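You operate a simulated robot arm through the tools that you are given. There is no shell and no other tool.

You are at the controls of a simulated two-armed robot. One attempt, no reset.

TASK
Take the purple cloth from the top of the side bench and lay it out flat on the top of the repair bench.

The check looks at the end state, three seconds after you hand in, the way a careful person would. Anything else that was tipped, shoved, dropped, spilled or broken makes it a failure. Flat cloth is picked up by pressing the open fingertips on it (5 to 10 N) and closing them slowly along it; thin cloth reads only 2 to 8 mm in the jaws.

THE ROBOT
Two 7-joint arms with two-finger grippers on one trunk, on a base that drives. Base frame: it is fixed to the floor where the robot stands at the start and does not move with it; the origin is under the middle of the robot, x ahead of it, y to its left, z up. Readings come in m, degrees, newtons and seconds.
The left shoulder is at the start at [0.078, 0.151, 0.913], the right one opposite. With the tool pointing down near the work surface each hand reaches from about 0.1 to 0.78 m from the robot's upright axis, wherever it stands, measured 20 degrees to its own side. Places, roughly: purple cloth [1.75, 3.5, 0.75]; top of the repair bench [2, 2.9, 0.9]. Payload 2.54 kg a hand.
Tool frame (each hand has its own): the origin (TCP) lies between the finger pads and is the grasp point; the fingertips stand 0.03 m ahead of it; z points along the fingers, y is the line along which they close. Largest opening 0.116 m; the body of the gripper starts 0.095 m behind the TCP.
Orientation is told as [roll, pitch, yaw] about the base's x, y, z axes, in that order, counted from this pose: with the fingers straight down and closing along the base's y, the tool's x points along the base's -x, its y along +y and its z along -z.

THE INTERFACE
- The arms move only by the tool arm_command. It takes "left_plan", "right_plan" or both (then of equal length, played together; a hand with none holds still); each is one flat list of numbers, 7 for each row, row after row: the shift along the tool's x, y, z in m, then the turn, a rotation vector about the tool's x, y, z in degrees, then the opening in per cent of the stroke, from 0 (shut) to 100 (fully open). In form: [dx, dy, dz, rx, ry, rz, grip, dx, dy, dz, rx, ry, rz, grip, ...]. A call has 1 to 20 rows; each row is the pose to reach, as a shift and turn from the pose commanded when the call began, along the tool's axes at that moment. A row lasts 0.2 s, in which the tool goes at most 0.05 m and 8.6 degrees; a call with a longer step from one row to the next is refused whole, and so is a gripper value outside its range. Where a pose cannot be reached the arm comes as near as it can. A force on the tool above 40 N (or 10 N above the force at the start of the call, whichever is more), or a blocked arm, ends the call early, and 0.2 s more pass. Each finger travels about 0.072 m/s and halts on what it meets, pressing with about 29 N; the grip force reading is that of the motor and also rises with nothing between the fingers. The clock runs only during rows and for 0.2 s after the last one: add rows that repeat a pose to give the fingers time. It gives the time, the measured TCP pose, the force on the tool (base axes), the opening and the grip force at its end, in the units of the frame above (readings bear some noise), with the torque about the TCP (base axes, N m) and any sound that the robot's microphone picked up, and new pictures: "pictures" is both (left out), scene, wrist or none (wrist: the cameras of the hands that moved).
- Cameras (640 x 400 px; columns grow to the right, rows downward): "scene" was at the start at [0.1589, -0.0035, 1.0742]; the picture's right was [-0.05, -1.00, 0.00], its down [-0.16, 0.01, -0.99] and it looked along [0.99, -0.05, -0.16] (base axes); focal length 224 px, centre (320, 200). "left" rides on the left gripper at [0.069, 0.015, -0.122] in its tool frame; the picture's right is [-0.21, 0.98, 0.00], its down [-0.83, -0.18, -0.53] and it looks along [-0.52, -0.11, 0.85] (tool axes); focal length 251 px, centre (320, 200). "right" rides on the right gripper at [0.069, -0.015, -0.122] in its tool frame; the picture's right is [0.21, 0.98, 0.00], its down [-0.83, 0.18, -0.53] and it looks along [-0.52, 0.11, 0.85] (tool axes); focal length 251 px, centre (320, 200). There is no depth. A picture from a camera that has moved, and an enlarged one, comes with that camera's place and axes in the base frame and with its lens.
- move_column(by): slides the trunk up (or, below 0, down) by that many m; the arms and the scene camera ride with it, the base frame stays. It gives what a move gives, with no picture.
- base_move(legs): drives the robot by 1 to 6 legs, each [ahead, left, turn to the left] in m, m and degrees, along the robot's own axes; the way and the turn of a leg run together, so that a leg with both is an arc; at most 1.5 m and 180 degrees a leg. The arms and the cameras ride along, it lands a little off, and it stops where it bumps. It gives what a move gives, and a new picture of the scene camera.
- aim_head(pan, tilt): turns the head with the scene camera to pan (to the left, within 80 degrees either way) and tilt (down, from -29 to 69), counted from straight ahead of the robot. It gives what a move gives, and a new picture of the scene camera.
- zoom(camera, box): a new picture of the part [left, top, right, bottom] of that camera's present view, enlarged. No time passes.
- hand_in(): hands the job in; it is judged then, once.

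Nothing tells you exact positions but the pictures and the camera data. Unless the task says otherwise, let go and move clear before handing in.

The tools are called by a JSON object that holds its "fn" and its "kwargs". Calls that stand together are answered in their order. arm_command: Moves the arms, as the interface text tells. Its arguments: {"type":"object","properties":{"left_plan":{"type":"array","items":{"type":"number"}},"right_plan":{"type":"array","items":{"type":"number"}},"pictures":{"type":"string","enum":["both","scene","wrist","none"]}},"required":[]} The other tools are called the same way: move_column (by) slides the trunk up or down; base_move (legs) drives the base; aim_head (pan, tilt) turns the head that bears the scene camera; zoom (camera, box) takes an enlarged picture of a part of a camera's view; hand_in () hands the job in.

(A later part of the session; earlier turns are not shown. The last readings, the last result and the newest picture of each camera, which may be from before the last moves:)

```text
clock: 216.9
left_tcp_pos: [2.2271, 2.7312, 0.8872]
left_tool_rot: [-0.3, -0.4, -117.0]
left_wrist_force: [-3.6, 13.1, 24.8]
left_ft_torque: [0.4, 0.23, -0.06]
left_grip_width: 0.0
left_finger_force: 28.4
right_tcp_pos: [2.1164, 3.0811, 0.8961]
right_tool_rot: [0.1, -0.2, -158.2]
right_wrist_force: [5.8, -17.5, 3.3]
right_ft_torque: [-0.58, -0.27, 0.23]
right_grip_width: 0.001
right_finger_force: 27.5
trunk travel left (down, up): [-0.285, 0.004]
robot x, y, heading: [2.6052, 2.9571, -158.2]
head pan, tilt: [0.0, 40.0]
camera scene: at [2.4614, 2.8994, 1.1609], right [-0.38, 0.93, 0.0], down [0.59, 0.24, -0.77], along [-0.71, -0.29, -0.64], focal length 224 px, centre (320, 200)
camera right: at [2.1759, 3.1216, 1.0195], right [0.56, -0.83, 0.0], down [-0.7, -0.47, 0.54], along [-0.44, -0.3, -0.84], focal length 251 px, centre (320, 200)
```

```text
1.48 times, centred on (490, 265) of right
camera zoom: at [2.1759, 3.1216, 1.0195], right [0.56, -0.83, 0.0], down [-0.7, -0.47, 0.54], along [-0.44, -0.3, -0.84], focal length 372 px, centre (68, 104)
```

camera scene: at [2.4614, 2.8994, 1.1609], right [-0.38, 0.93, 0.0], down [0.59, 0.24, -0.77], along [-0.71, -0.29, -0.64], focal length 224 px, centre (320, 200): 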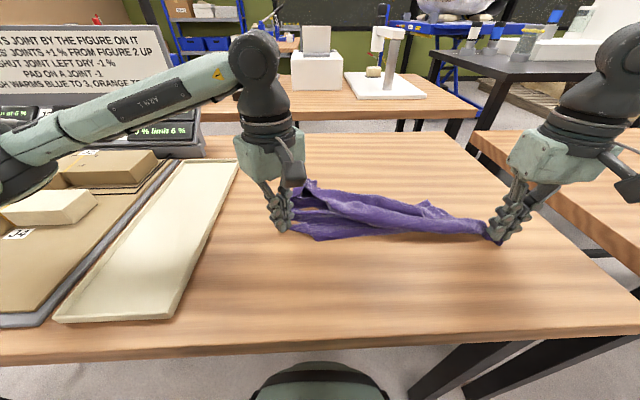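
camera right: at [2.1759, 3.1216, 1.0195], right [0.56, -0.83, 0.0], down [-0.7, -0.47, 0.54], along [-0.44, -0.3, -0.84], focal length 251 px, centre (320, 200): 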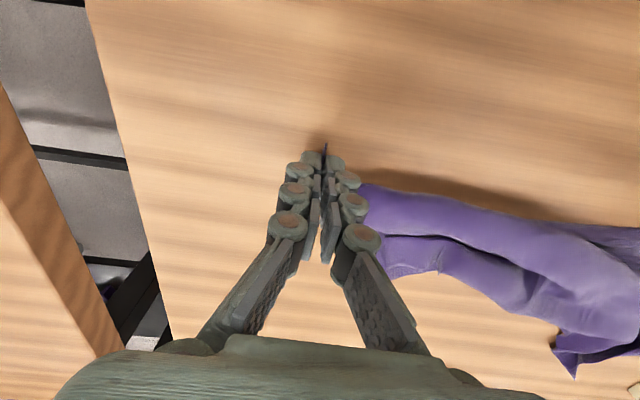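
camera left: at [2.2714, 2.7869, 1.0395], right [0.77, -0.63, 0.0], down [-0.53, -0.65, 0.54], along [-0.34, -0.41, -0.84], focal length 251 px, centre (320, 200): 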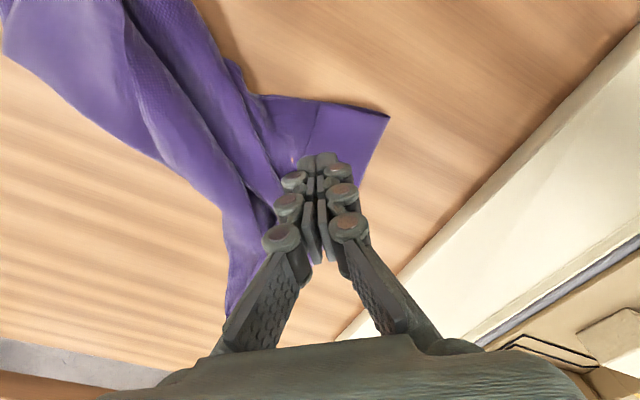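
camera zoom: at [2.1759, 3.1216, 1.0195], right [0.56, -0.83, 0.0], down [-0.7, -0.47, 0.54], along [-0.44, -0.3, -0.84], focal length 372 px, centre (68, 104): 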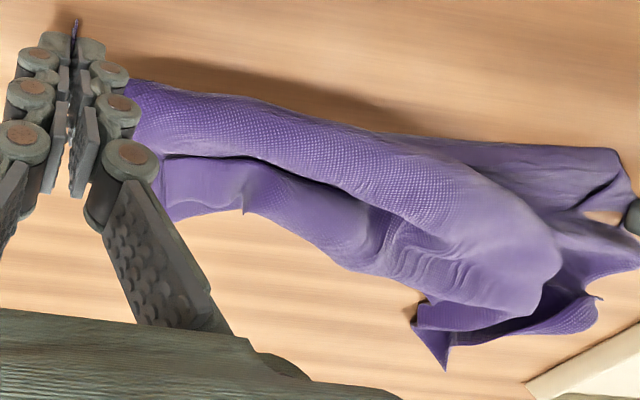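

Next is corner X, now at about (fwd 0.49, right 0.17). I release A in place and move the right hand over X.

{"fn": "arm_command", "kwargs": {"right_plan": [0, 0.006, 0.005, 0, 0, 0, 0, 0, 0.006, 0.006, 0, 0, 0, 8, 0, 0.006, 0.006, 0, 0, 0, 16, 0, 0.006, 0.006, 0, 0, 0, 25, 0, 0.006, 0.004, 0, 0, 0, 34, 0, 0.006, -0.02, 0, 0, 0, 42, 0, 0.006, -0.06, 0, 0, 0, 50, -0.023, 0.03, -0.075, 0, 0, 0, 55, -0.047, 0.062, -0.075, 0, 0, 0, 55, -0.07, 0.093, -0.075, 0, 0, 0, 55, -0.093, 0.123, -0.075, 0, 0, 0, 55, -0.093, 0.123, -0.075, 0, 0, 0, 55], "pictures": "both"}}

{"fn": "zoom", "kwargs": {"camera": "right", "box": [160, 60, 560, 310]}}

```text
clock: 219.5
left_tcp_pos: [2.2287, 2.732, 0.8882]
left_tool_rot: [-0.2, -0.3, -116.7]
left_wrist_force: [-1.3, 0.7, 25.2]
left_ft_torque: [0.05, 0.22, -0.02]
left_grip_width: 0.0
left_finger_force: 28.0
right_tcp_pos: [2.0749, 2.9377, 0.9723]
right_tool_rot: [0.1, -0.1, -158.2]
right_wrist_force: [-0.6, -0.3, -0.1]
right_ft_torque: [0.04, 0.06, 0.03]
right_grip_width: 0.064
right_finger_force: 0.0
trunk travel left (down, up): [-0.285, 0.004]
robot x, y, heading: [2.6024, 2.9536, -157.8]
head pan, tilt: [0.0, 40.0]
camera scene: at [2.4612, 2.8998, 1.1609], right [-0.38, 0.93, 0.0], down [0.59, 0.24, -0.77], along [-0.71, -0.29, -0.64], focal length 224 px, centre (320, 200)
camera right: at [2.1344, 2.9779, 1.0963], right [0.56, -0.83, 0.0], down [-0.7, -0.47, 0.54], along [-0.44, -0.3, -0.84], focal length 251 px, centre (320, 200)
```

scene: 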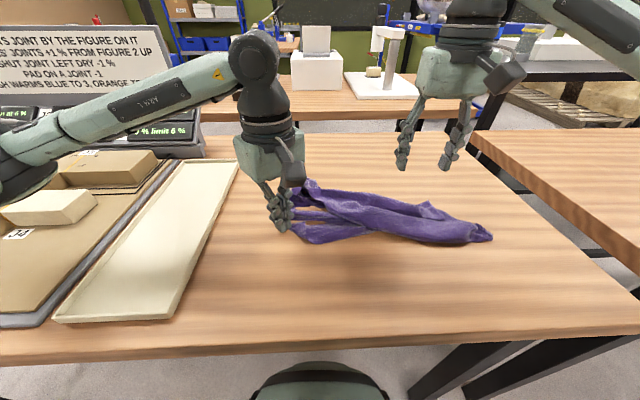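
right: 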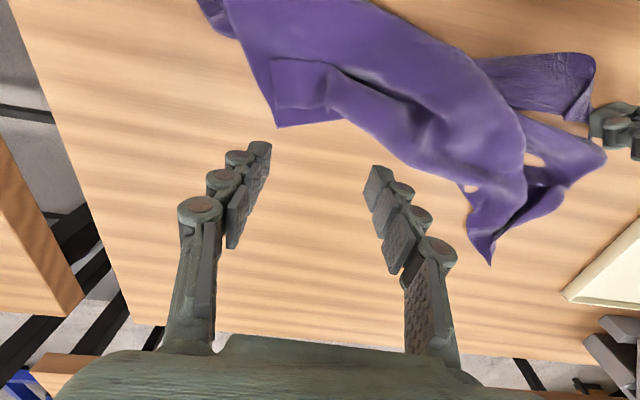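

```text
1.60 times, centred on (360, 185) of right
camera zoom: at [2.1344, 2.9779, 1.0963], right [0.56, -0.83, 0.0], down [-0.7, -0.47, 0.54], along [-0.44, -0.3, -0.84], focal length 402 px, centre (256, 224)
```

zoom: 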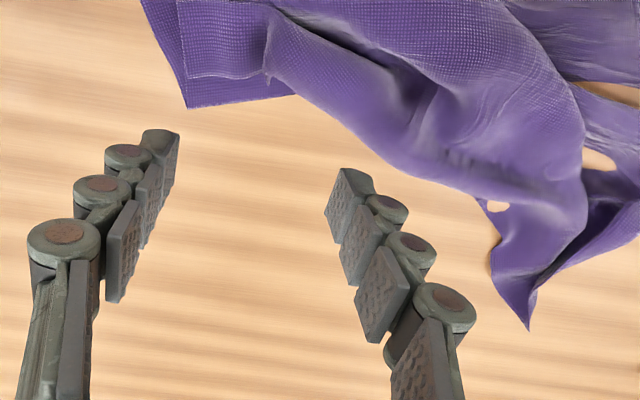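

I see X and C on the far hem clearly. I pinch X.

{"fn": "arm_command", "kwargs": {"right_plan": [0.0105, -0.01, 0.02, 0, 0, 0, 48, 0.021, -0.0197, 0.04, 0, 0, 0, 42, 0.021, -0.0197, 0.06, 0, 0, 0, 42, 0.021, -0.0197, 0.075, 0, 0, 0, 42, 0.021, -0.0197, 0.08, 0, 0, 0, 42, 0.021, -0.0197, 0.082, 0, 0, 0, 42, 0.021, -0.0197, 0.082, 0, 0, 0, 42], "pictures": "wrist"}}

```text
clock: 221.1
left_tcp_pos: [2.228, 2.7315, 0.8886]
left_tool_rot: [-0.2, -0.4, -116.9]
left_wrist_force: [-1.3, 0.5, 25.9]
left_ft_torque: [0.02, 0.21, 0.01]
left_grip_width: 0.0002
left_finger_force: 28.5
right_tcp_pos: [2.0868, 2.9609, 0.8924]
right_tool_rot: [0.1, -0.1, -158.2]
right_wrist_force: [-1.2, 0.0, 2.9]
right_ft_torque: [-0.06, -0.04, -0.04]
right_grip_width: 0.0484
right_finger_force: 0.1
trunk travel left (down, up): [-0.285, 0.004]
robot x, y, heading: [2.6049, 2.9544, -158.1]
head pan, tilt: [0.0, 40.0]
camera right: at [2.1463, 3.0015, 1.0146], right [0.56, -0.83, 0.0], down [-0.7, -0.47, 0.54], along [-0.44, -0.3, -0.84], focal length 251 px, centre (320, 200)
```

right: 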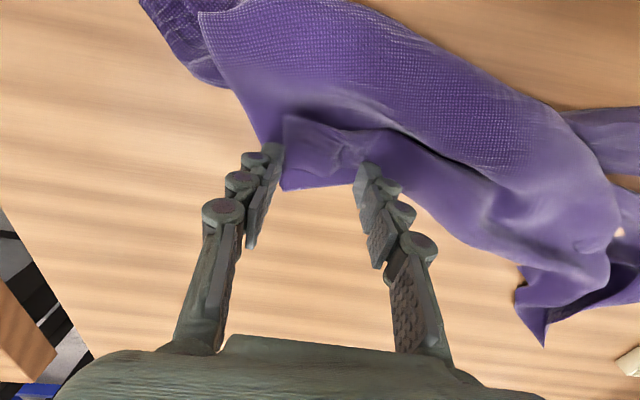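

{"fn": "arm_command", "kwargs": {"right_plan": [0, 0, 0.002, 0, 0, 0, 42, 0, 0, 0.002, 0, 0, 0, 40, 0, 0, 0.0018, 0, 0, 0, 37, 0, 0, 0.0016, 0, 0, 0, 34, 0, 0, 0.0014, 0, 0, 0, 31, 0, 0, 0.0012, 0, 0, 0, 28, 0, 0, 0.001, 0, 0, 0, 25, 0, 0, 0.001, 0, 0, 0, 22, 0, 0, 0.001, 0, 0, 0, 19, 0, 0, 0.001, 0, 0, 0, 16, 0, 0, 0.001, 0, 0, 0, 13, 0, 0, 0.001, 0, 0, 0, 10, 0, 0, 0.001, 0, 0, 0, 7, 0, 0, 0.001, 0, 0, 0, 4, 0, 0, 0.001, 0, 0, 0, 0, 0, 0, 0.001, 0, 0, 0, 0], "pictures": "wrist"}}

```text
clock: 224.5
left_tcp_pos: [2.2283, 2.7324, 0.8883]
left_tool_rot: [-0.3, -0.5, -117.0]
left_wrist_force: [-1.1, 1.0, 23.0]
left_ft_torque: [0.06, 0.22, -0.01]
left_grip_width: 0.0
left_finger_force: 28.2
right_tcp_pos: [2.0882, 2.9611, 0.8904]
right_tool_rot: [0.0, -0.1, -158.2]
right_wrist_force: [1.2, -1.8, 10.3]
right_ft_torque: [-0.05, -0.07, -0.01]
right_grip_width: 0.0019
right_finger_force: 29.0
trunk travel left (down, up): [-0.285, 0.004]
robot x, y, heading: [2.5996, 2.9576, -157.8]
head pan, tilt: [0.0, 40.0]
camera right: at [2.1477, 3.0012, 1.0127], right [0.56, -0.83, 0.0], down [-0.7, -0.47, 0.54], along [-0.44, -0.3, -0.84], focal length 251 px, centre (320, 200)
```

right: 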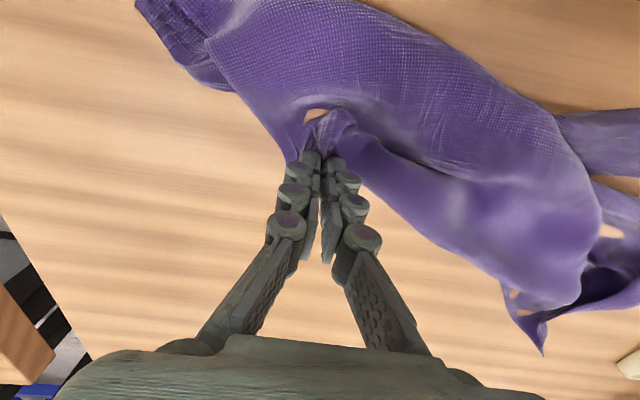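

{"fn": "arm_command", "kwargs": {"right_plan": [0, 0, -0.006, 0, 0, 0, 0, -0.019, -0.011, -0.008, 0, 0, 0, 0, -0.038, -0.022, -0.008, 0, 0, 0, 0, -0.057, -0.033, -0.008, 0, 0, 0, 0, -0.076, -0.044, -0.008, 0, 0, 0, 0, -0.095, -0.055, -0.008, 0, 0, 0, 0, -0.114, -0.066, -0.008, 0, 0, 0, 0, -0.133, -0.077, -0.008, 0, 0, 0, 0, -0.152, -0.088, -0.008, 0, 0, 0, 0, -0.17, -0.1, -0.008, 0, 0, 0, 0, -0.17, -0.1, -0.008, 0, 0, 0, 0], "pictures": "both"}}

{"fn": "zoom", "kwargs": {"camera": "scene", "box": [260, 130, 540, 270]}}

```text
clock: 226.9
left_tcp_pos: [2.2284, 2.732, 0.8887]
left_tool_rot: [-0.2, -0.3, -117.0]
left_wrist_force: [1.7, -0.4, 26.3]
left_ft_torque: [-0.01, 0.16, 0.02]
left_grip_width: 0.0
left_finger_force: 28.5
right_tcp_pos: [1.8916, 2.9928, 0.8964]
right_tool_rot: [0.1, -0.2, -158.2]
right_wrist_force: [0.1, 0.2, 0.0]
right_ft_torque: [-0.01, -0.05, 0.0]
right_grip_width: 0.0
right_finger_force: 28.8
trunk travel left (down, up): [-0.285, 0.004]
robot x, y, heading: [2.6006, 2.9554, -157.6]
head pan, tilt: [0.0, 40.0]
camera scene: at [2.4613, 2.8998, 1.1609], right [-0.38, 0.93, 0.0], down [0.59, 0.24, -0.77], along [-0.71, -0.29, -0.64], focal length 224 px, centre (320, 200)
camera right: at [1.9516, 3.0329, 1.0195], right [0.56, -0.83, 0.0], down [-0.7, -0.47, 0.54], along [-0.44, -0.3, -0.84], focal length 251 px, centre (320, 200)
```

scene: 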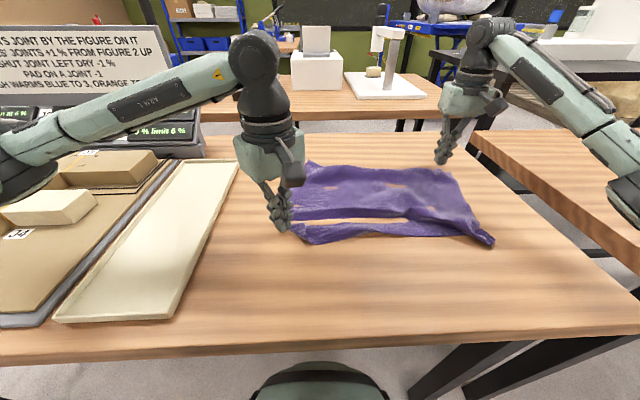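
right: 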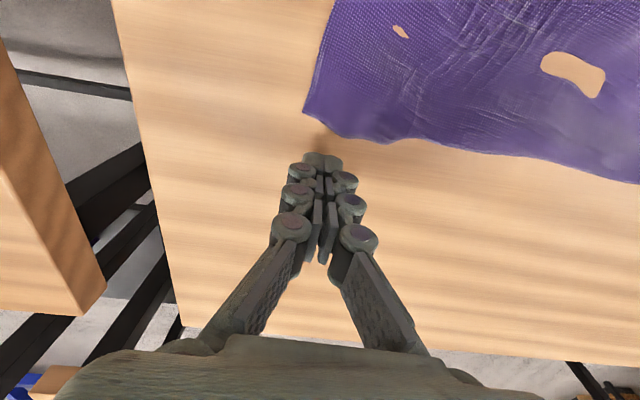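

```text
2.29 times, centred on (400, 200) of scene
camera zoom: at [2.4613, 2.8998, 1.1609], right [-0.38, 0.93, 0.0], down [0.59, 0.24, -0.77], along [-0.71, -0.29, -0.64], focal length 511 px, centre (137, 200)
```

zoom: 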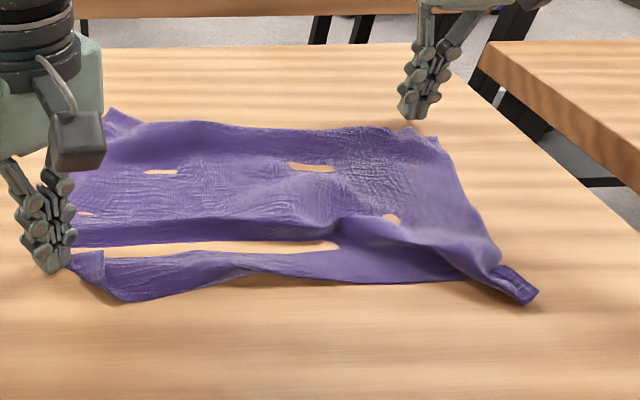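

The cloth has opened out almost flat; a pleat remains along the near side and A's end is bunched. I now press closed fingertips near X and drag it further outward, with P still pinned.

{"fn": "arm_command", "kwargs": {"right_plan": [0, 0, -0.03, 0, 0, 0, 0, 0.03, 0.005, -0.04, 0, 0, 0, 0, 0.06, 0.01, -0.04, 0, 0, 0, 0, 0.06, 0.01, -0.015, 0, 0, 0, 0, 0.06, 0.01, 0.003, 0, 0, 0, 0, 0.06, 0.01, 0.0075, 0, 0, 0, 0, 0.06, 0.01, 0.0075, 0, 0, 0, 0], "pictures": "wrist"}}

```text
clock: 228.5
left_tcp_pos: [2.228, 2.7307, 0.888]
left_tool_rot: [-0.2, -0.3, -117.0]
left_wrist_force: [1.4, 0.2, 25.8]
left_ft_torque: [0.04, 0.19, 0.0]
left_grip_width: 0.0
left_finger_force: 27.7
right_tcp_pos: [1.9534, 3.0032, 0.8903]
right_tool_rot: [0.1, 0.0, -158.1]
right_wrist_force: [0.0, 0.3, 0.0]
right_ft_torque: [0.01, 0.0, 0.01]
right_grip_width: 0.0
right_finger_force: 28.7
trunk travel left (down, up): [-0.285, 0.004]
robot x, y, heading: [2.602, 2.9582, -157.9]
head pan, tilt: [0.0, 40.0]
camera right: at [2.0126, 3.0436, 1.0131], right [0.56, -0.83, 0.0], down [-0.7, -0.47, 0.54], along [-0.44, -0.3, -0.84], focal length 251 px, centre (320, 200)
```

right: 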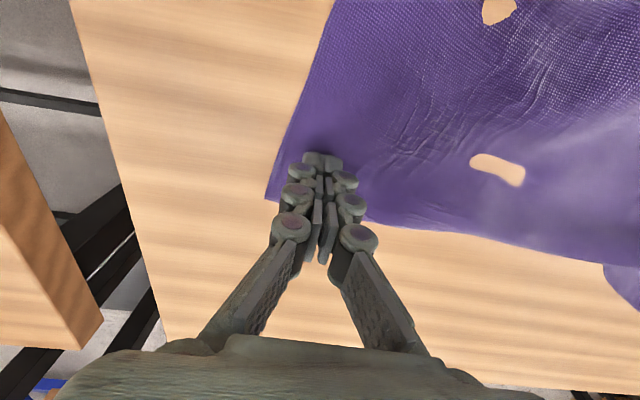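

{"fn": "arm_command", "kwargs": {"right_plan": [0, 0, 0.001, 0, 0, 0, 0, 0, 0, 0.002, 0, 0, 0, 0, 0, 0, 0.002, 0, 0, 0, 0], "pictures": "none"}}

```text
clock: 229.3
left_tcp_pos: [2.2289, 2.7328, 0.8889]
left_tool_rot: [-0.2, -0.3, -116.9]
left_wrist_force: [0.1, 1.1, 25.1]
left_ft_torque: [0.01, 0.14, 0.03]
left_grip_width: 0.0
left_finger_force: 28.5
right_tcp_pos: [1.9527, 3.0022, 0.887]
right_tool_rot: [0.0, -0.1, -158.2]
right_wrist_force: [0.3, -0.4, 2.1]
right_ft_torque: [-0.04, 0.0, 0.01]
right_grip_width: 0.0
right_finger_force: 28.5
trunk travel left (down, up): [-0.285, 0.004]
robot x, y, heading: [2.6029, 2.9554, -157.7]
head pan, tilt: [0.0, 40.0]
```

{"fn": "arm_command", "kwargs": {"right_plan": [0, 0, 0.0012, 0, 0, 0, 0, -0.012, -0.002, 0.0012, 0, 0, 0, 0, -0.024, -0.004, 0.0012, 0, 0, 0, 0, -0.036, -0.006, 0.0012, 0, 0, 0, 0, -0.048, -0.008, 0.0012, 0, 0, 0, 0, -0.06, -0.01, 0.0012, 0, 0, 0, 0, -0.07, -0.012, 0.0012, 0, 0, 0, 0, -0.07, -0.012, 0.0012, 0, 0, 0, 0], "pictures": "both"}}

{"fn": "zoom", "kwargs": {"camera": "scene", "box": [260, 130, 540, 270]}}

```text
clock: 231.1
left_tcp_pos: [2.229, 2.7318, 0.8885]
left_tool_rot: [-0.2, -0.3, -117.1]
left_wrist_force: [-4.0, 2.3, 18.9]
left_ft_torque: [0.06, 0.24, 0.02]
left_grip_width: 0.0001
left_finger_force: 28.4
right_tcp_pos: [1.8832, 2.9882, 0.8894]
right_tool_rot: [0.1, -0.3, -158.3]
right_wrist_force: [4.2, 0.3, 12.1]
right_ft_torque: [-0.03, -0.04, 0.0]
right_grip_width: 0.0002
right_finger_force: 29.0
trunk travel left (down, up): [-0.285, 0.004]
robot x, y, heading: [2.6048, 2.957, -158.2]
head pan, tilt: [0.0, 40.0]
camera scene: at [2.4621, 2.8996, 1.1611], right [-0.38, 0.93, 0.0], down [0.59, 0.24, -0.77], along [-0.71, -0.29, -0.64], focal length 224 px, centre (320, 200)
camera right: at [1.9427, 3.0291, 1.0108], right [0.56, -0.83, 0.0], down [-0.7, -0.47, 0.54], along [-0.44, -0.3, -0.84], focal length 251 px, centre (320, 200)
```

scene: 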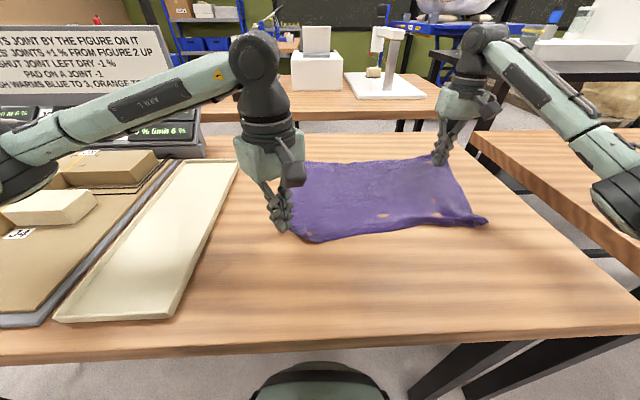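
right: 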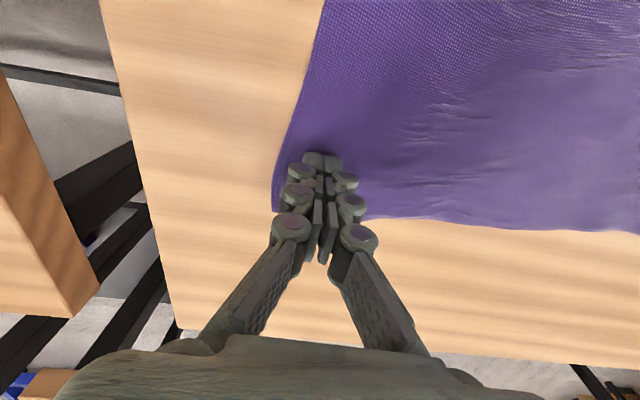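

```text
2.29 times, centred on (400, 200) of scene
camera zoom: at [2.4621, 2.8996, 1.1611], right [-0.38, 0.93, 0.0], down [0.59, 0.24, -0.77], along [-0.71, -0.29, -0.64], focal length 511 px, centre (137, 200)
```

zoom: 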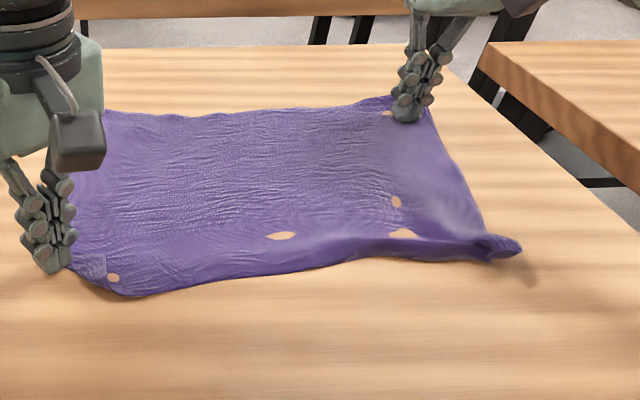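

Press-dragging works very well; the cloth is nearly flat. Next is the A corner, where the near hem is rolled. I move the right hand over it.

{"fn": "arm_command", "kwargs": {"right_plan": [0, 0, -0.03, 0, 0, 0, 0, 0, 0, -0.07, 0, 0, 0, 0, 0.04, 0.005, -0.09, 0, 0, 0, 0, 0.08, 0.01, -0.1, 0, 0, 0, 0, 0.12, 0.01, -0.1, 0, 0, 0, 0, 0.16, 0.01, -0.1, 0, 0, 0, 0, 0.19, 0.01, -0.1, 0, 0, 0, 0, 0.19, 0.01, -0.1, 0, 0, 0, 0], "pictures": "wrist"}}

{"fn": "zoom", "kwargs": {"camera": "scene", "box": [260, 130, 540, 270]}}

```text
clock: 232.9
left_tcp_pos: [2.2275, 2.7314, 0.8881]
left_tool_rot: [-0.2, -0.4, -117.0]
left_wrist_force: [0.8, -0.4, 25.8]
left_ft_torque: [-0.01, 0.18, -0.01]
left_grip_width: 0.0001
left_finger_force: 28.7
right_tcp_pos: [2.0623, 3.0502, 0.9858]
right_tool_rot: [0.1, -0.1, -158.2]
right_wrist_force: [1.3, -0.1, 0.9]
right_ft_torque: [-0.03, 0.01, -0.01]
right_grip_width: 0.0
right_finger_force: 28.2
trunk travel left (down, up): [-0.285, 0.004]
robot x, y, heading: [2.6039, 2.9574, -157.7]
head pan, tilt: [0.0, 40.0]
camera right: at [2.1218, 3.0901, 1.1084], right [0.56, -0.83, 0.0], down [-0.7, -0.47, 0.54], along [-0.44, -0.3, -0.84], focal length 251 px, centre (320, 200)
```

right: 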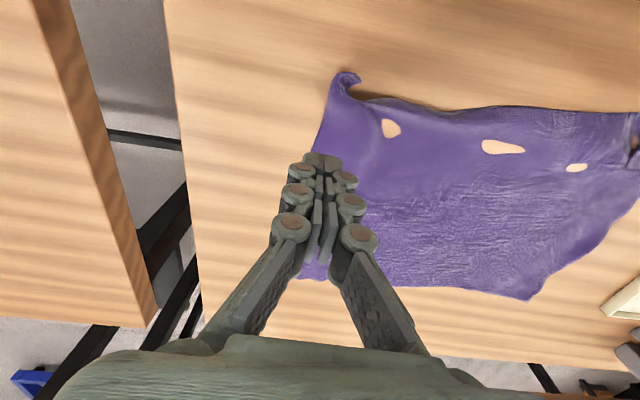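

```text
2.29 times, centred on (400, 200) of scene
camera zoom: at [2.4613, 2.8999, 1.161], right [-0.38, 0.93, 0.0], down [0.59, 0.24, -0.77], along [-0.71, -0.29, -0.64], focal length 511 px, centre (137, 200)
```

zoom: 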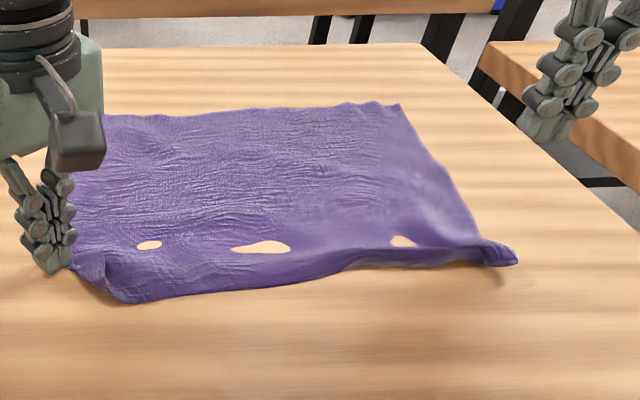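

{"fn": "zoom", "kwargs": {"camera": "right", "box": [290, 50, 490, 175]}}

{"fn": "zoom", "kwargs": {"camera": "scene", "box": [400, 190, 520, 270]}}

```text
3.20 times, centred on (390, 112) of right
camera zoom: at [2.1218, 3.0901, 1.1084], right [0.56, -0.83, 0.0], down [-0.7, -0.47, 0.54], along [-0.44, -0.3, -0.84], focal length 805 px, centre (96, 480)
```

zoom: 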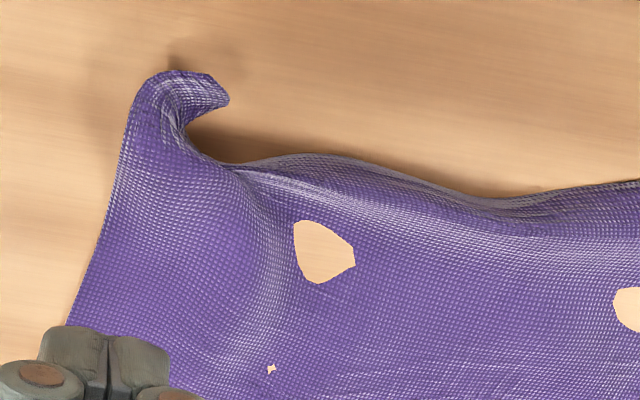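

```text
5.00 times, centred on (460, 230) of scene
camera zoom: at [2.4613, 2.8999, 1.161], right [-0.38, 0.93, 0.0], down [0.59, 0.24, -0.77], along [-0.71, -0.29, -0.64], focal length 1118 px, centre (-380, 50)
```

zoom: 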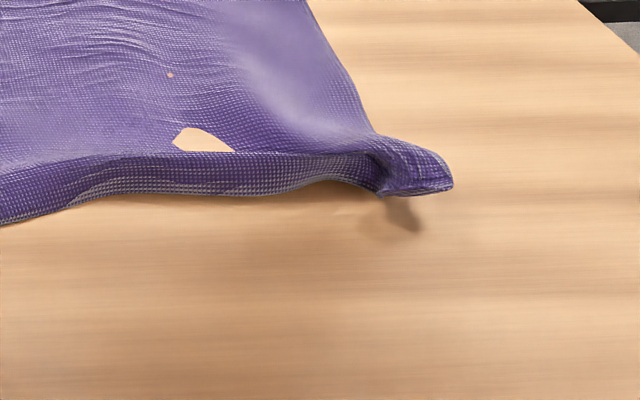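

I press on the base of the A corner and drag it toward me and slightly right, to open the rolled near hem.

{"fn": "arm_command", "kwargs": {"right_plan": [0.033, 0.018, 0.03, 0, 0, 0, 0, 0.033, 0.018, 0.06, 0, 0, 0, 0, 0.033, 0.018, 0.085, 0, 0, 0, 0, 0.033, 0.018, 0.095, 0, 0, 0, 0, 0.033, 0.018, 0.098, 0, 0, 0, 0, 0.033, 0.018, 0.098, 0, 0, 0, 0], "pictures": "wrist"}}

```text
clock: 234.3
left_tcp_pos: [2.2284, 2.7313, 0.8877]
left_tool_rot: [-0.2, -0.3, -117.0]
left_wrist_force: [1.2, 0.3, 26.0]
left_ft_torque: [0.04, 0.16, -0.01]
left_grip_width: 0.0
left_finger_force: 28.6
right_tcp_pos: [2.1011, 3.0454, 0.8901]
right_tool_rot: [0.1, -0.1, -158.2]
right_wrist_force: [0.3, -1.0, 1.0]
right_ft_torque: [0.01, -0.01, 0.02]
right_grip_width: 0.0
right_finger_force: 28.8
trunk travel left (down, up): [-0.285, 0.004]
robot x, y, heading: [2.6021, 2.9595, -158.1]
head pan, tilt: [0.0, 40.0]
camera right: at [2.1606, 3.0855, 1.0123], right [0.56, -0.83, 0.0], down [-0.7, -0.47, 0.54], along [-0.44, -0.3, -0.84], focal length 251 px, centre (320, 200)
```

right: 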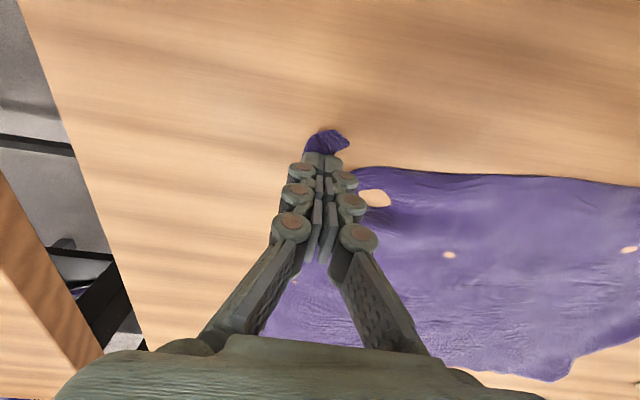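

{"fn": "arm_command", "kwargs": {"right_plan": [0, 0, 0.002, 0, 0, 0, 0, 0, 0, 0.003, 0, 0, 0, 0, 0.008, -0.003, 0.0032, 0, 0, 0, 0, 0.016, -0.006, 0.0032, 0, 0, 0, 0, 0.026, -0.009, 0.0032, 0, 0, 0, 0, 0.036, -0.012, 0.0032, 0, 0, 0, 0, 0.046, -0.015, 0.0032, 0, 0, 0, 0, 0.046, -0.015, 0.0032, 0, 0, 0, 0], "pictures": "both"}}

{"fn": "zoom", "kwargs": {"camera": "scene", "box": [260, 130, 540, 270]}}

```text
clock: 235.3
left_tcp_pos: [2.2286, 2.7313, 0.8872]
left_tool_rot: [-0.4, -0.2, -117.0]
left_wrist_force: [1.2, 0.0, 10.6]
left_ft_torque: [0.04, 0.03, 0.02]
left_grip_width: 0.0
left_finger_force: 28.6
right_tcp_pos: [2.1103, 3.0556, 0.8888]
right_tool_rot: [0.3, -0.9, -158.3]
right_wrist_force: [3.1, -0.5, 17.4]
right_ft_torque: [-0.1, -0.15, 0.04]
right_grip_width: 0.0
right_finger_force: 28.9
trunk travel left (down, up): [-0.285, 0.004]
robot x, y, heading: [2.6036, 2.954, -157.8]
head pan, tilt: [0.0, 40.0]
stopped in row 5 (right hand): the force on the tool passed its limit at 42 N (the readings are from after the stop); the commanded pose is now the measured one
camera scene: at [2.462, 2.8991, 1.1606], right [-0.38, 0.93, 0.0], down [0.59, 0.24, -0.77], along [-0.71, -0.29, -0.64], focal length 224 px, centre (320, 200)
camera right: at [2.1721, 3.0954, 1.0107], right [0.56, -0.83, 0.0], down [-0.69, -0.47, 0.55], along [-0.45, -0.31, -0.84], focal length 251 px, centre (320, 200)
```

scene: 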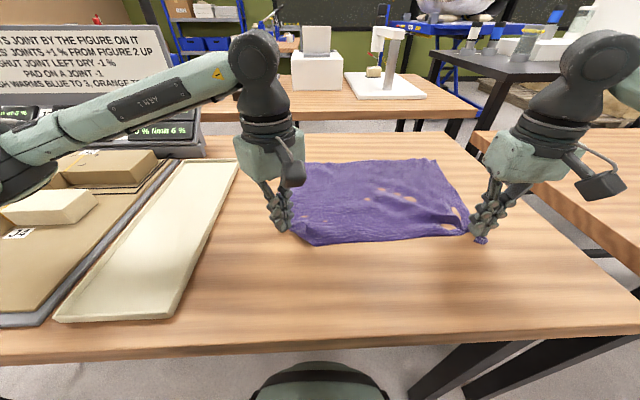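
right: 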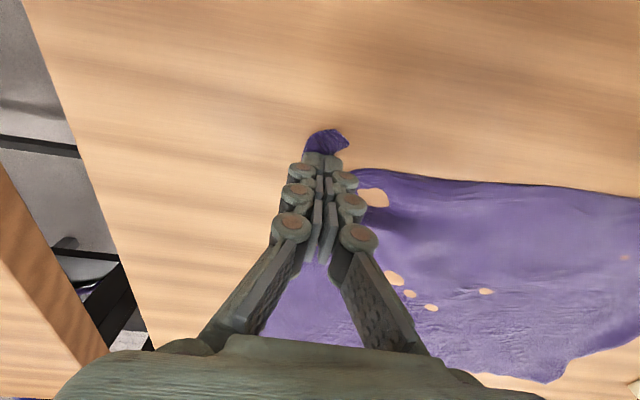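

```text
2.29 times, centred on (400, 200) of scene
camera zoom: at [2.462, 2.8991, 1.1606], right [-0.38, 0.93, 0.0], down [0.59, 0.24, -0.77], along [-0.71, -0.29, -0.64], focal length 511 px, centre (137, 200)
```

zoom: 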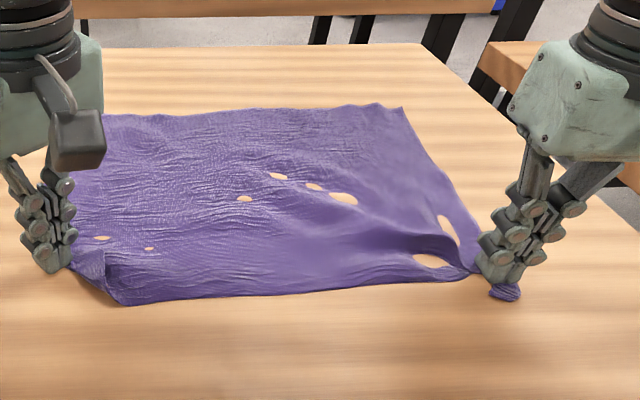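

{"fn": "arm_command", "kwargs": {"right_plan": [0, 0, -0.0012, 0, 0, 0, 0, 0.008, -0.002, -0.0012, 0, 0, 0, 0, 0.016, -0.004, -0.0014, 0, 0, 0, 0, 0.024, -0.006, -0.0014, 0, 0, 0, 0, 0.032, -0.008, -0.0014, 0, 0, 0, 0, 0.038, -0.01, -0.0014, 0, 0, 0, 0], "pictures": "both"}}

{"fn": "zoom", "kwargs": {"camera": "scene", "box": [260, 130, 540, 270]}}

```text
clock: 236.7
left_tcp_pos: [2.2282, 2.7305, 0.888]
left_tool_rot: [-0.2, -0.2, -116.9]
left_wrist_force: [1.9, 1.1, 21.7]
left_ft_torque: [0.1, 0.07, -0.01]
left_grip_width: 0.0
left_finger_force: 28.5
right_tcp_pos: [2.1419, 3.0786, 0.8888]
right_tool_rot: [0.3, -0.8, -158.3]
right_wrist_force: [-2.9, -2.8, 14.4]
right_ft_torque: [-0.17, -0.01, -0.02]
right_grip_width: 0.0002
right_finger_force: 28.8
trunk travel left (down, up): [-0.285, 0.004]
robot x, y, heading: [2.6029, 2.9532, -157.9]
head pan, tilt: [0.0, 40.0]
camera scene: at [2.4617, 2.8991, 1.1612], right [-0.38, 0.93, 0.0], down [0.59, 0.24, -0.77], along [-0.71, -0.29, -0.64], focal length 224 px, centre (320, 200)
camera right: at [2.2025, 3.1182, 1.0109], right [0.56, -0.83, 0.0], down [-0.69, -0.47, 0.55], along [-0.45, -0.31, -0.84], focal length 251 px, centre (320, 200)
```

scene: 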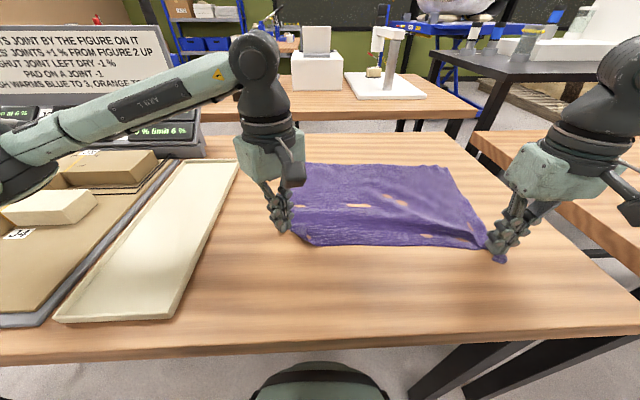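
right: 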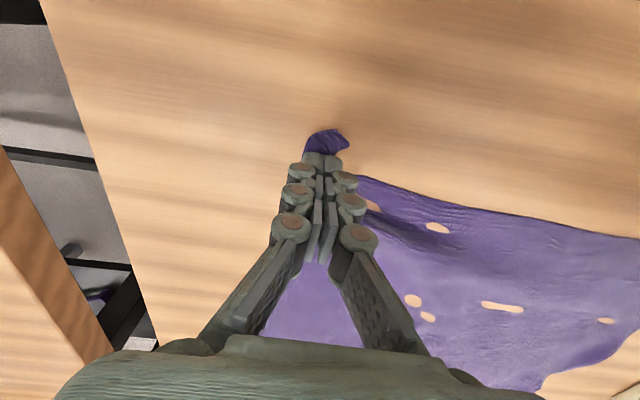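

```text
2.29 times, centred on (400, 200) of scene
camera zoom: at [2.4617, 2.8991, 1.1612], right [-0.38, 0.93, 0.0], down [0.59, 0.24, -0.77], along [-0.71, -0.29, -0.64], focal length 511 px, centre (137, 200)
```

zoom: 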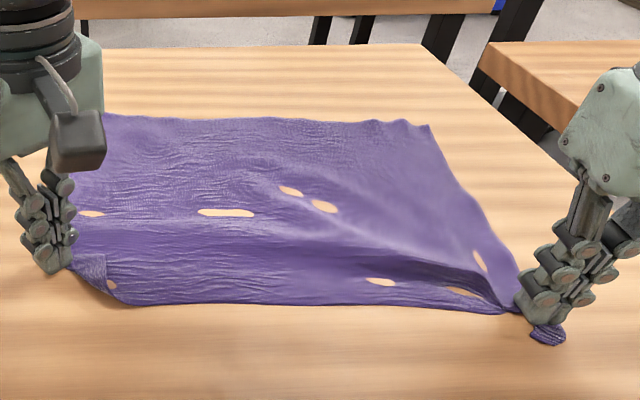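

The near hem is straight now. I lift both hands to inspect the whole cloth.

{"fn": "arm_command", "kwargs": {"right_plan": [0, 0, -0.03, 0, 0, 0, 0, 0, 0, -0.07, 0, 0, 0, 0, 0, -0.03, -0.1, 0, 0, 0, 0, 0, -0.06, -0.12, 0, 0, 0, 0, 0, -0.09, -0.13, 0, 0, 0, 0, 0, -0.09, -0.13, 0, 0, 0, 0], "left_plan": [0, 0, -0.03, 0, 0, 0, 0, 0, 0, -0.07, 0, 0, 0, 0, 0, 0, -0.11, 0, 0, 0, 0, 0, 0.03, -0.13, 0, 0, 0, 0, 0, 0.06, -0.13, 0, 0, 0, 0, 0, 0.06, -0.13, 0, 0, 0, 0], "pictures": "both"}}

{"fn": "zoom", "kwargs": {"camera": "scene", "box": [250, 130, 530, 280]}}

```text
clock: 238.1
left_tcp_pos: [2.2835, 2.7054, 1.016]
left_tool_rot: [-0.1, -0.2, -117.0]
left_wrist_force: [-0.1, -0.5, -0.3]
left_ft_torque: [0.01, 0.02, -0.01]
left_grip_width: 0.0001
left_finger_force: 28.6
right_tcp_pos: [2.1086, 3.1603, 1.0163]
right_tool_rot: [0.3, -0.6, -158.2]
right_wrist_force: [0.7, -0.4, -1.5]
right_ft_torque: [0.01, 0.01, -0.02]
right_grip_width: 0.0004
right_finger_force: 28.6
trunk travel left (down, up): [-0.285, 0.004]
robot x, y, heading: [2.6043, 2.9569, -157.7]
head pan, tilt: [0.0, 40.0]
camera scene: at [2.4594, 2.8989, 1.1605], right [-0.38, 0.93, 0.0], down [0.6, 0.24, -0.77], along [-0.71, -0.29, -0.64], focal length 224 px, centre (320, 200)
camera right: at [2.169, 3.201, 1.138], right [0.56, -0.83, 0.0], down [-0.7, -0.47, 0.54], along [-0.45, -0.31, -0.84], focal length 251 px, centre (320, 200)
camera left: at [2.3281, 2.7599, 1.1387], right [0.77, -0.63, 0.0], down [-0.53, -0.65, 0.54], along [-0.34, -0.41, -0.84], focal length 251 px, centre (320, 200)
```

scene: 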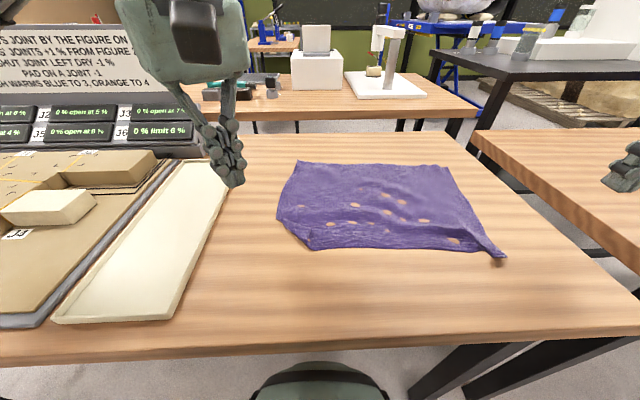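
right: 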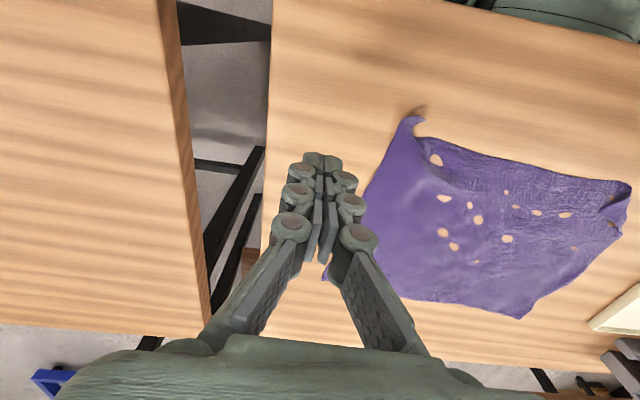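
left: 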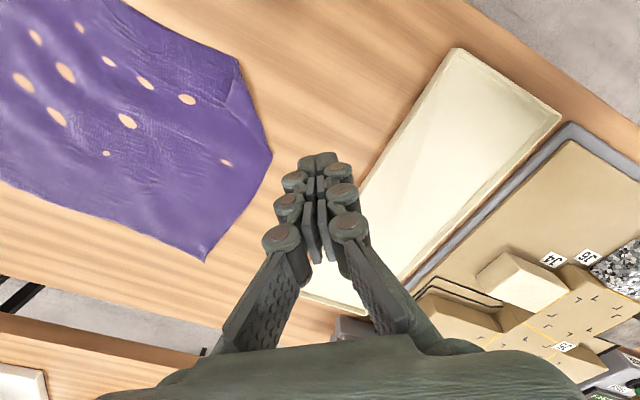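

```text
2.29 times, centred on (390, 205) of scene
camera zoom: at [2.4594, 2.8989, 1.1605], right [-0.38, 0.93, 0.0], down [0.6, 0.24, -0.77], along [-0.71, -0.29, -0.64], focal length 511 px, centre (160, 189)
```

zoom: 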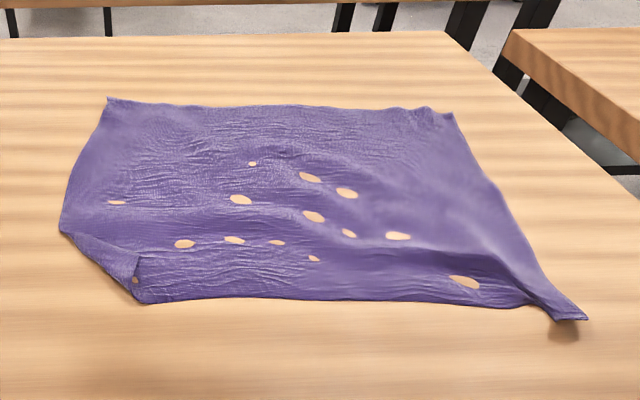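

It lies nearly flat now. Two corners need tidying: P (folded at the near left) and the curled A tip. I zoom on them.

{"fn": "zoom", "kwargs": {"camera": "left", "box": [140, 30, 300, 280]}}

{"fn": "zoom", "kwargs": {"camera": "scene", "box": [265, 200, 345, 260]}}

{"fn": "zoom", "kwargs": {"camera": "right", "box": [370, 90, 480, 190]}}

{"fn": "zoom", "kwargs": {"camera": "right", "box": [540, 150, 640, 260]}}

```text
1.60 times, centred on (220, 155) of left
camera zoom: at [2.3281, 2.7599, 1.1387], right [0.77, -0.63, 0.0], down [-0.53, -0.65, 0.54], along [-0.34, -0.41, -0.84], focal length 402 px, centre (480, 272)
```

zoom: 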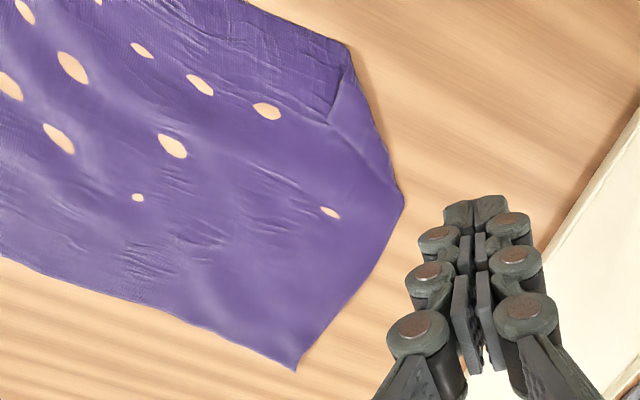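

```text
6.67 times, centred on (305, 230) of scene
camera zoom: at [2.4594, 2.8989, 1.1605], right [-0.38, 0.93, 0.0], down [0.6, 0.24, -0.77], along [-0.71, -0.29, -0.64], focal length 1491 px, centre (420, 0)
```

zoom: 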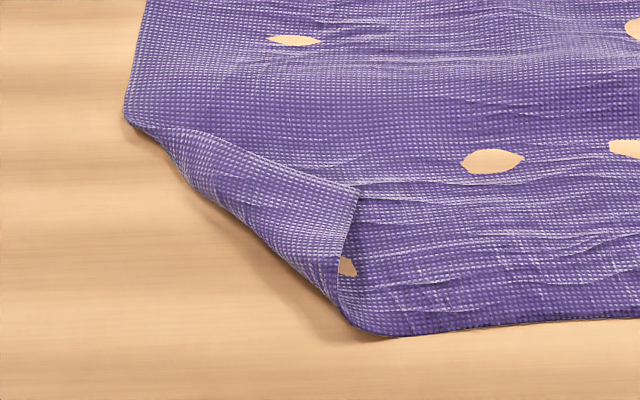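

```text
4.00 times, centred on (425, 140) of right
camera zoom: at [2.169, 3.201, 1.138], right [0.56, -0.83, 0.0], down [-0.7, -0.47, 0.54], along [-0.45, -0.31, -0.84], focal length 1006 px, centre (-100, 440)
```

zoom: 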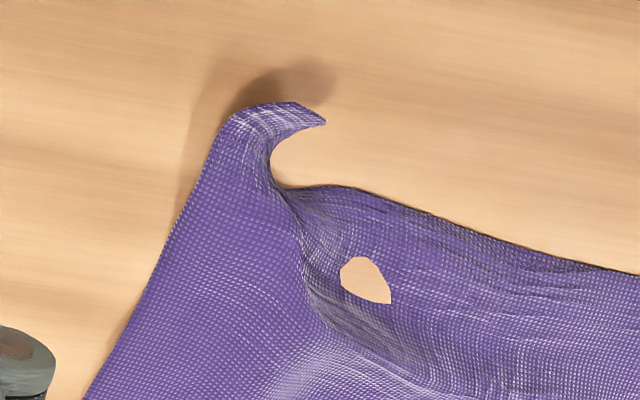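

```text
3.64 times, centred on (590, 205) of right
camera zoom: at [2.169, 3.201, 1.138], right [0.56, -0.83, 0.0], down [-0.7, -0.47, 0.54], along [-0.45, -0.31, -0.84], focal length 914 px, centre (-662, 182)
```

zoom: 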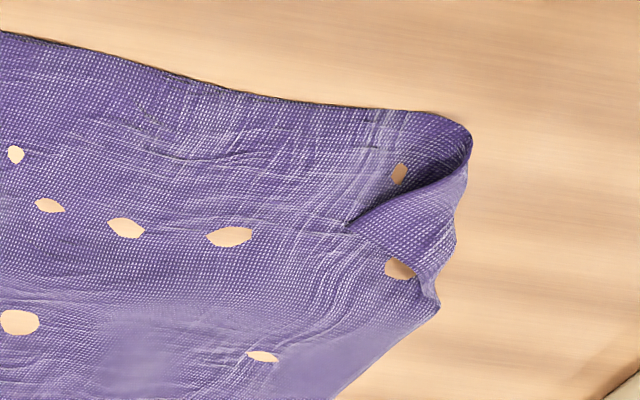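

P's corner is folded on top as a small flap with its tip at about (fwd 0.43, left 0.02). I press lightly on that flap with the left fingertips and drag it outward to flip it open.

{"fn": "arm_command", "kwargs": {"left_plan": [0.0104, -0.0303, 0.0, 0, 0, 0, 0, 0.0208, -0.0605, 0.0, 0, 0, 0, 0, 0.0312, -0.0908, 0.03, 0, 0, 0, 0, 0.0312, -0.0908, 0.07, 0, 0, 0, 0, 0.0312, -0.0908, 0.105, 0, 0, 0, 0, 0.0312, -0.0908, 0.12, 0, 0, 0, 0, 0.0312, -0.0908, 0.123, 0, 0, 0, 0, 0.0312, -0.0908, 0.123, 0, 0, 0, 0], "pictures": "wrist"}}

```text
clock: 239.9
left_tcp_pos: [2.2147, 2.7728, 0.8943]
left_tool_rot: [-0.1, -0.3, -117.0]
left_wrist_force: [-0.5, -1.1, 0.2]
left_ft_torque: [0.01, 0.01, -0.01]
left_grip_width: 0.0001
left_finger_force: 28.4
right_tcp_pos: [2.1087, 3.1599, 1.0163]
right_tool_rot: [0.1, -0.6, -158.3]
right_wrist_force: [-0.2, -0.4, -0.1]
right_ft_torque: [0.01, -0.04, 0.01]
right_grip_width: 0.0001
right_finger_force: 28.3
trunk travel left (down, up): [-0.285, 0.004]
robot x, y, heading: [2.6061, 2.9558, -158.2]
head pan, tilt: [0.0, 40.0]
camera left: at [2.2598, 2.8269, 1.016], right [0.77, -0.63, 0.0], down [-0.53, -0.65, 0.54], along [-0.34, -0.41, -0.84], focal length 251 px, centre (320, 200)
```

left: 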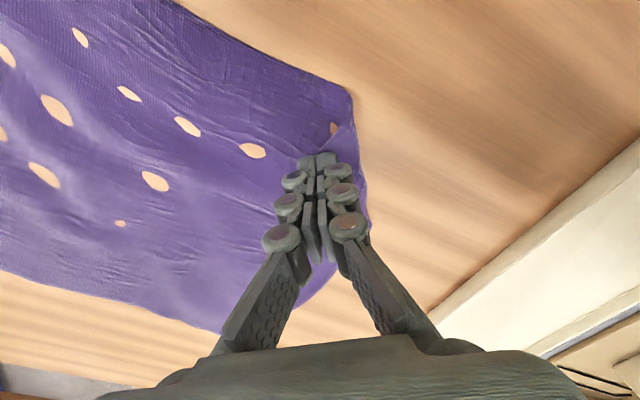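

{"fn": "arm_command", "kwargs": {"left_plan": [0.0, 0.008, 0.003, 0, 0, 0, 0, 0.0, 0.008, 0.0055, 0, 0, 0, 0, 0.0, 0.008, 0.0055, 0, 0, 0, 0], "pictures": "none"}}

```text
clock: 240.7
left_tcp_pos: [2.2224, 2.7683, 0.8888]
left_tool_rot: [0.0, -0.3, -117.1]
left_wrist_force: [0.3, 0.1, 0.9]
left_ft_torque: [-0.01, 0.02, 0.03]
left_grip_width: 0.0001
left_finger_force: 28.4
right_tcp_pos: [2.1091, 3.1607, 1.0155]
right_tool_rot: [0.3, -0.6, -158.3]
right_wrist_force: [-0.1, -0.5, 0.1]
right_ft_torque: [0.02, -0.04, -0.02]
right_grip_width: 0.0001
right_finger_force: 28.5
trunk travel left (down, up): [-0.285, 0.004]
robot x, y, heading: [2.606, 2.954, -158.0]
head pan, tilt: [0.0, 40.0]
```

{"fn": "arm_command", "kwargs": {"left_plan": [0.0, 0.0, 0.0015, 0, 0, 0, 0, 0.0006, 0.012, 0.0018, 0, 0, 0, 0, 0.0012, 0.024, 0.0018, 0, 0, 0, 0, 0.0018, 0.036, 0.0018, 0, 0, 0, 0, 0.0024, 0.048, 0.0018, 0, 0, 0, 0, 0.003, 0.06, 0.0018, 0, 0, 0, 0, 0.0036, 0.07, 0.0018, 0, 0, 0, 0], "pictures": "wrist"}}

{"fn": "zoom", "kwargs": {"camera": "scene", "box": [240, 180, 380, 280]}}

```text
clock: 242.3
left_tcp_pos: [2.2865, 2.7396, 0.8883]
left_tool_rot: [-0.3, -0.3, -116.9]
left_wrist_force: [-7.3, 2.1, 31.9]
left_ft_torque: [0.16, 0.03, 0.05]
left_grip_width: 0.0
left_finger_force: 28.6
right_tcp_pos: [2.1096, 3.1602, 1.0161]
right_tool_rot: [0.4, -0.7, -158.4]
right_wrist_force: [0.1, -0.1, -0.2]
right_ft_torque: [0.01, 0.02, -0.01]
right_grip_width: 0.0
right_finger_force: 28.5
trunk travel left (down, up): [-0.285, 0.004]
robot x, y, heading: [2.6014, 2.9558, -157.9]
head pan, tilt: [0.0, 40.0]
camera left: at [2.3321, 2.7948, 1.01], right [0.77, -0.63, 0.0], down [-0.53, -0.65, 0.54], along [-0.34, -0.42, -0.84], focal length 251 px, centre (320, 200)
```

left: 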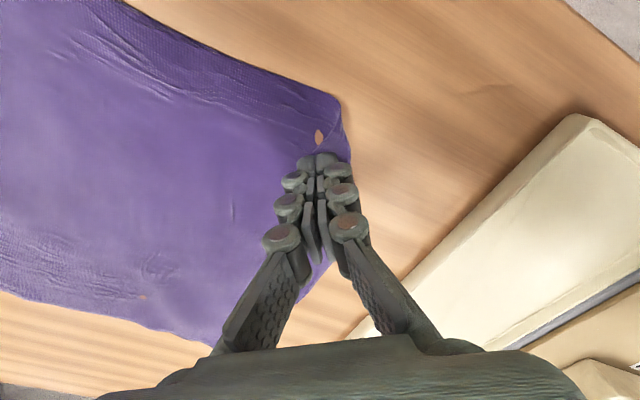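

```text
4.00 times, centred on (310, 230) of scene
camera zoom: at [2.4605, 2.9, 1.1609], right [-0.38, 0.93, 0.0], down [0.59, 0.24, -0.77], along [-0.71, -0.29, -0.64], focal length 894 px, centre (360, 80)
```

zoom: 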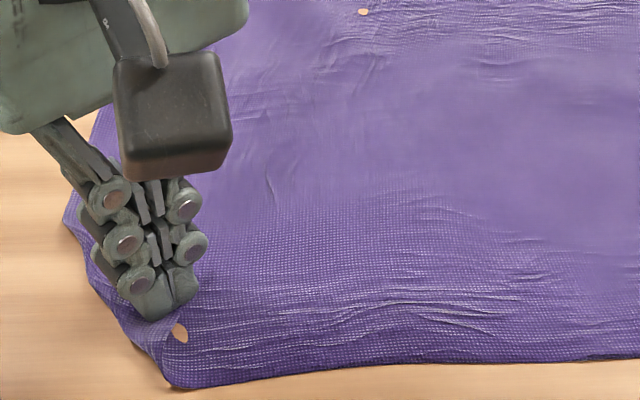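

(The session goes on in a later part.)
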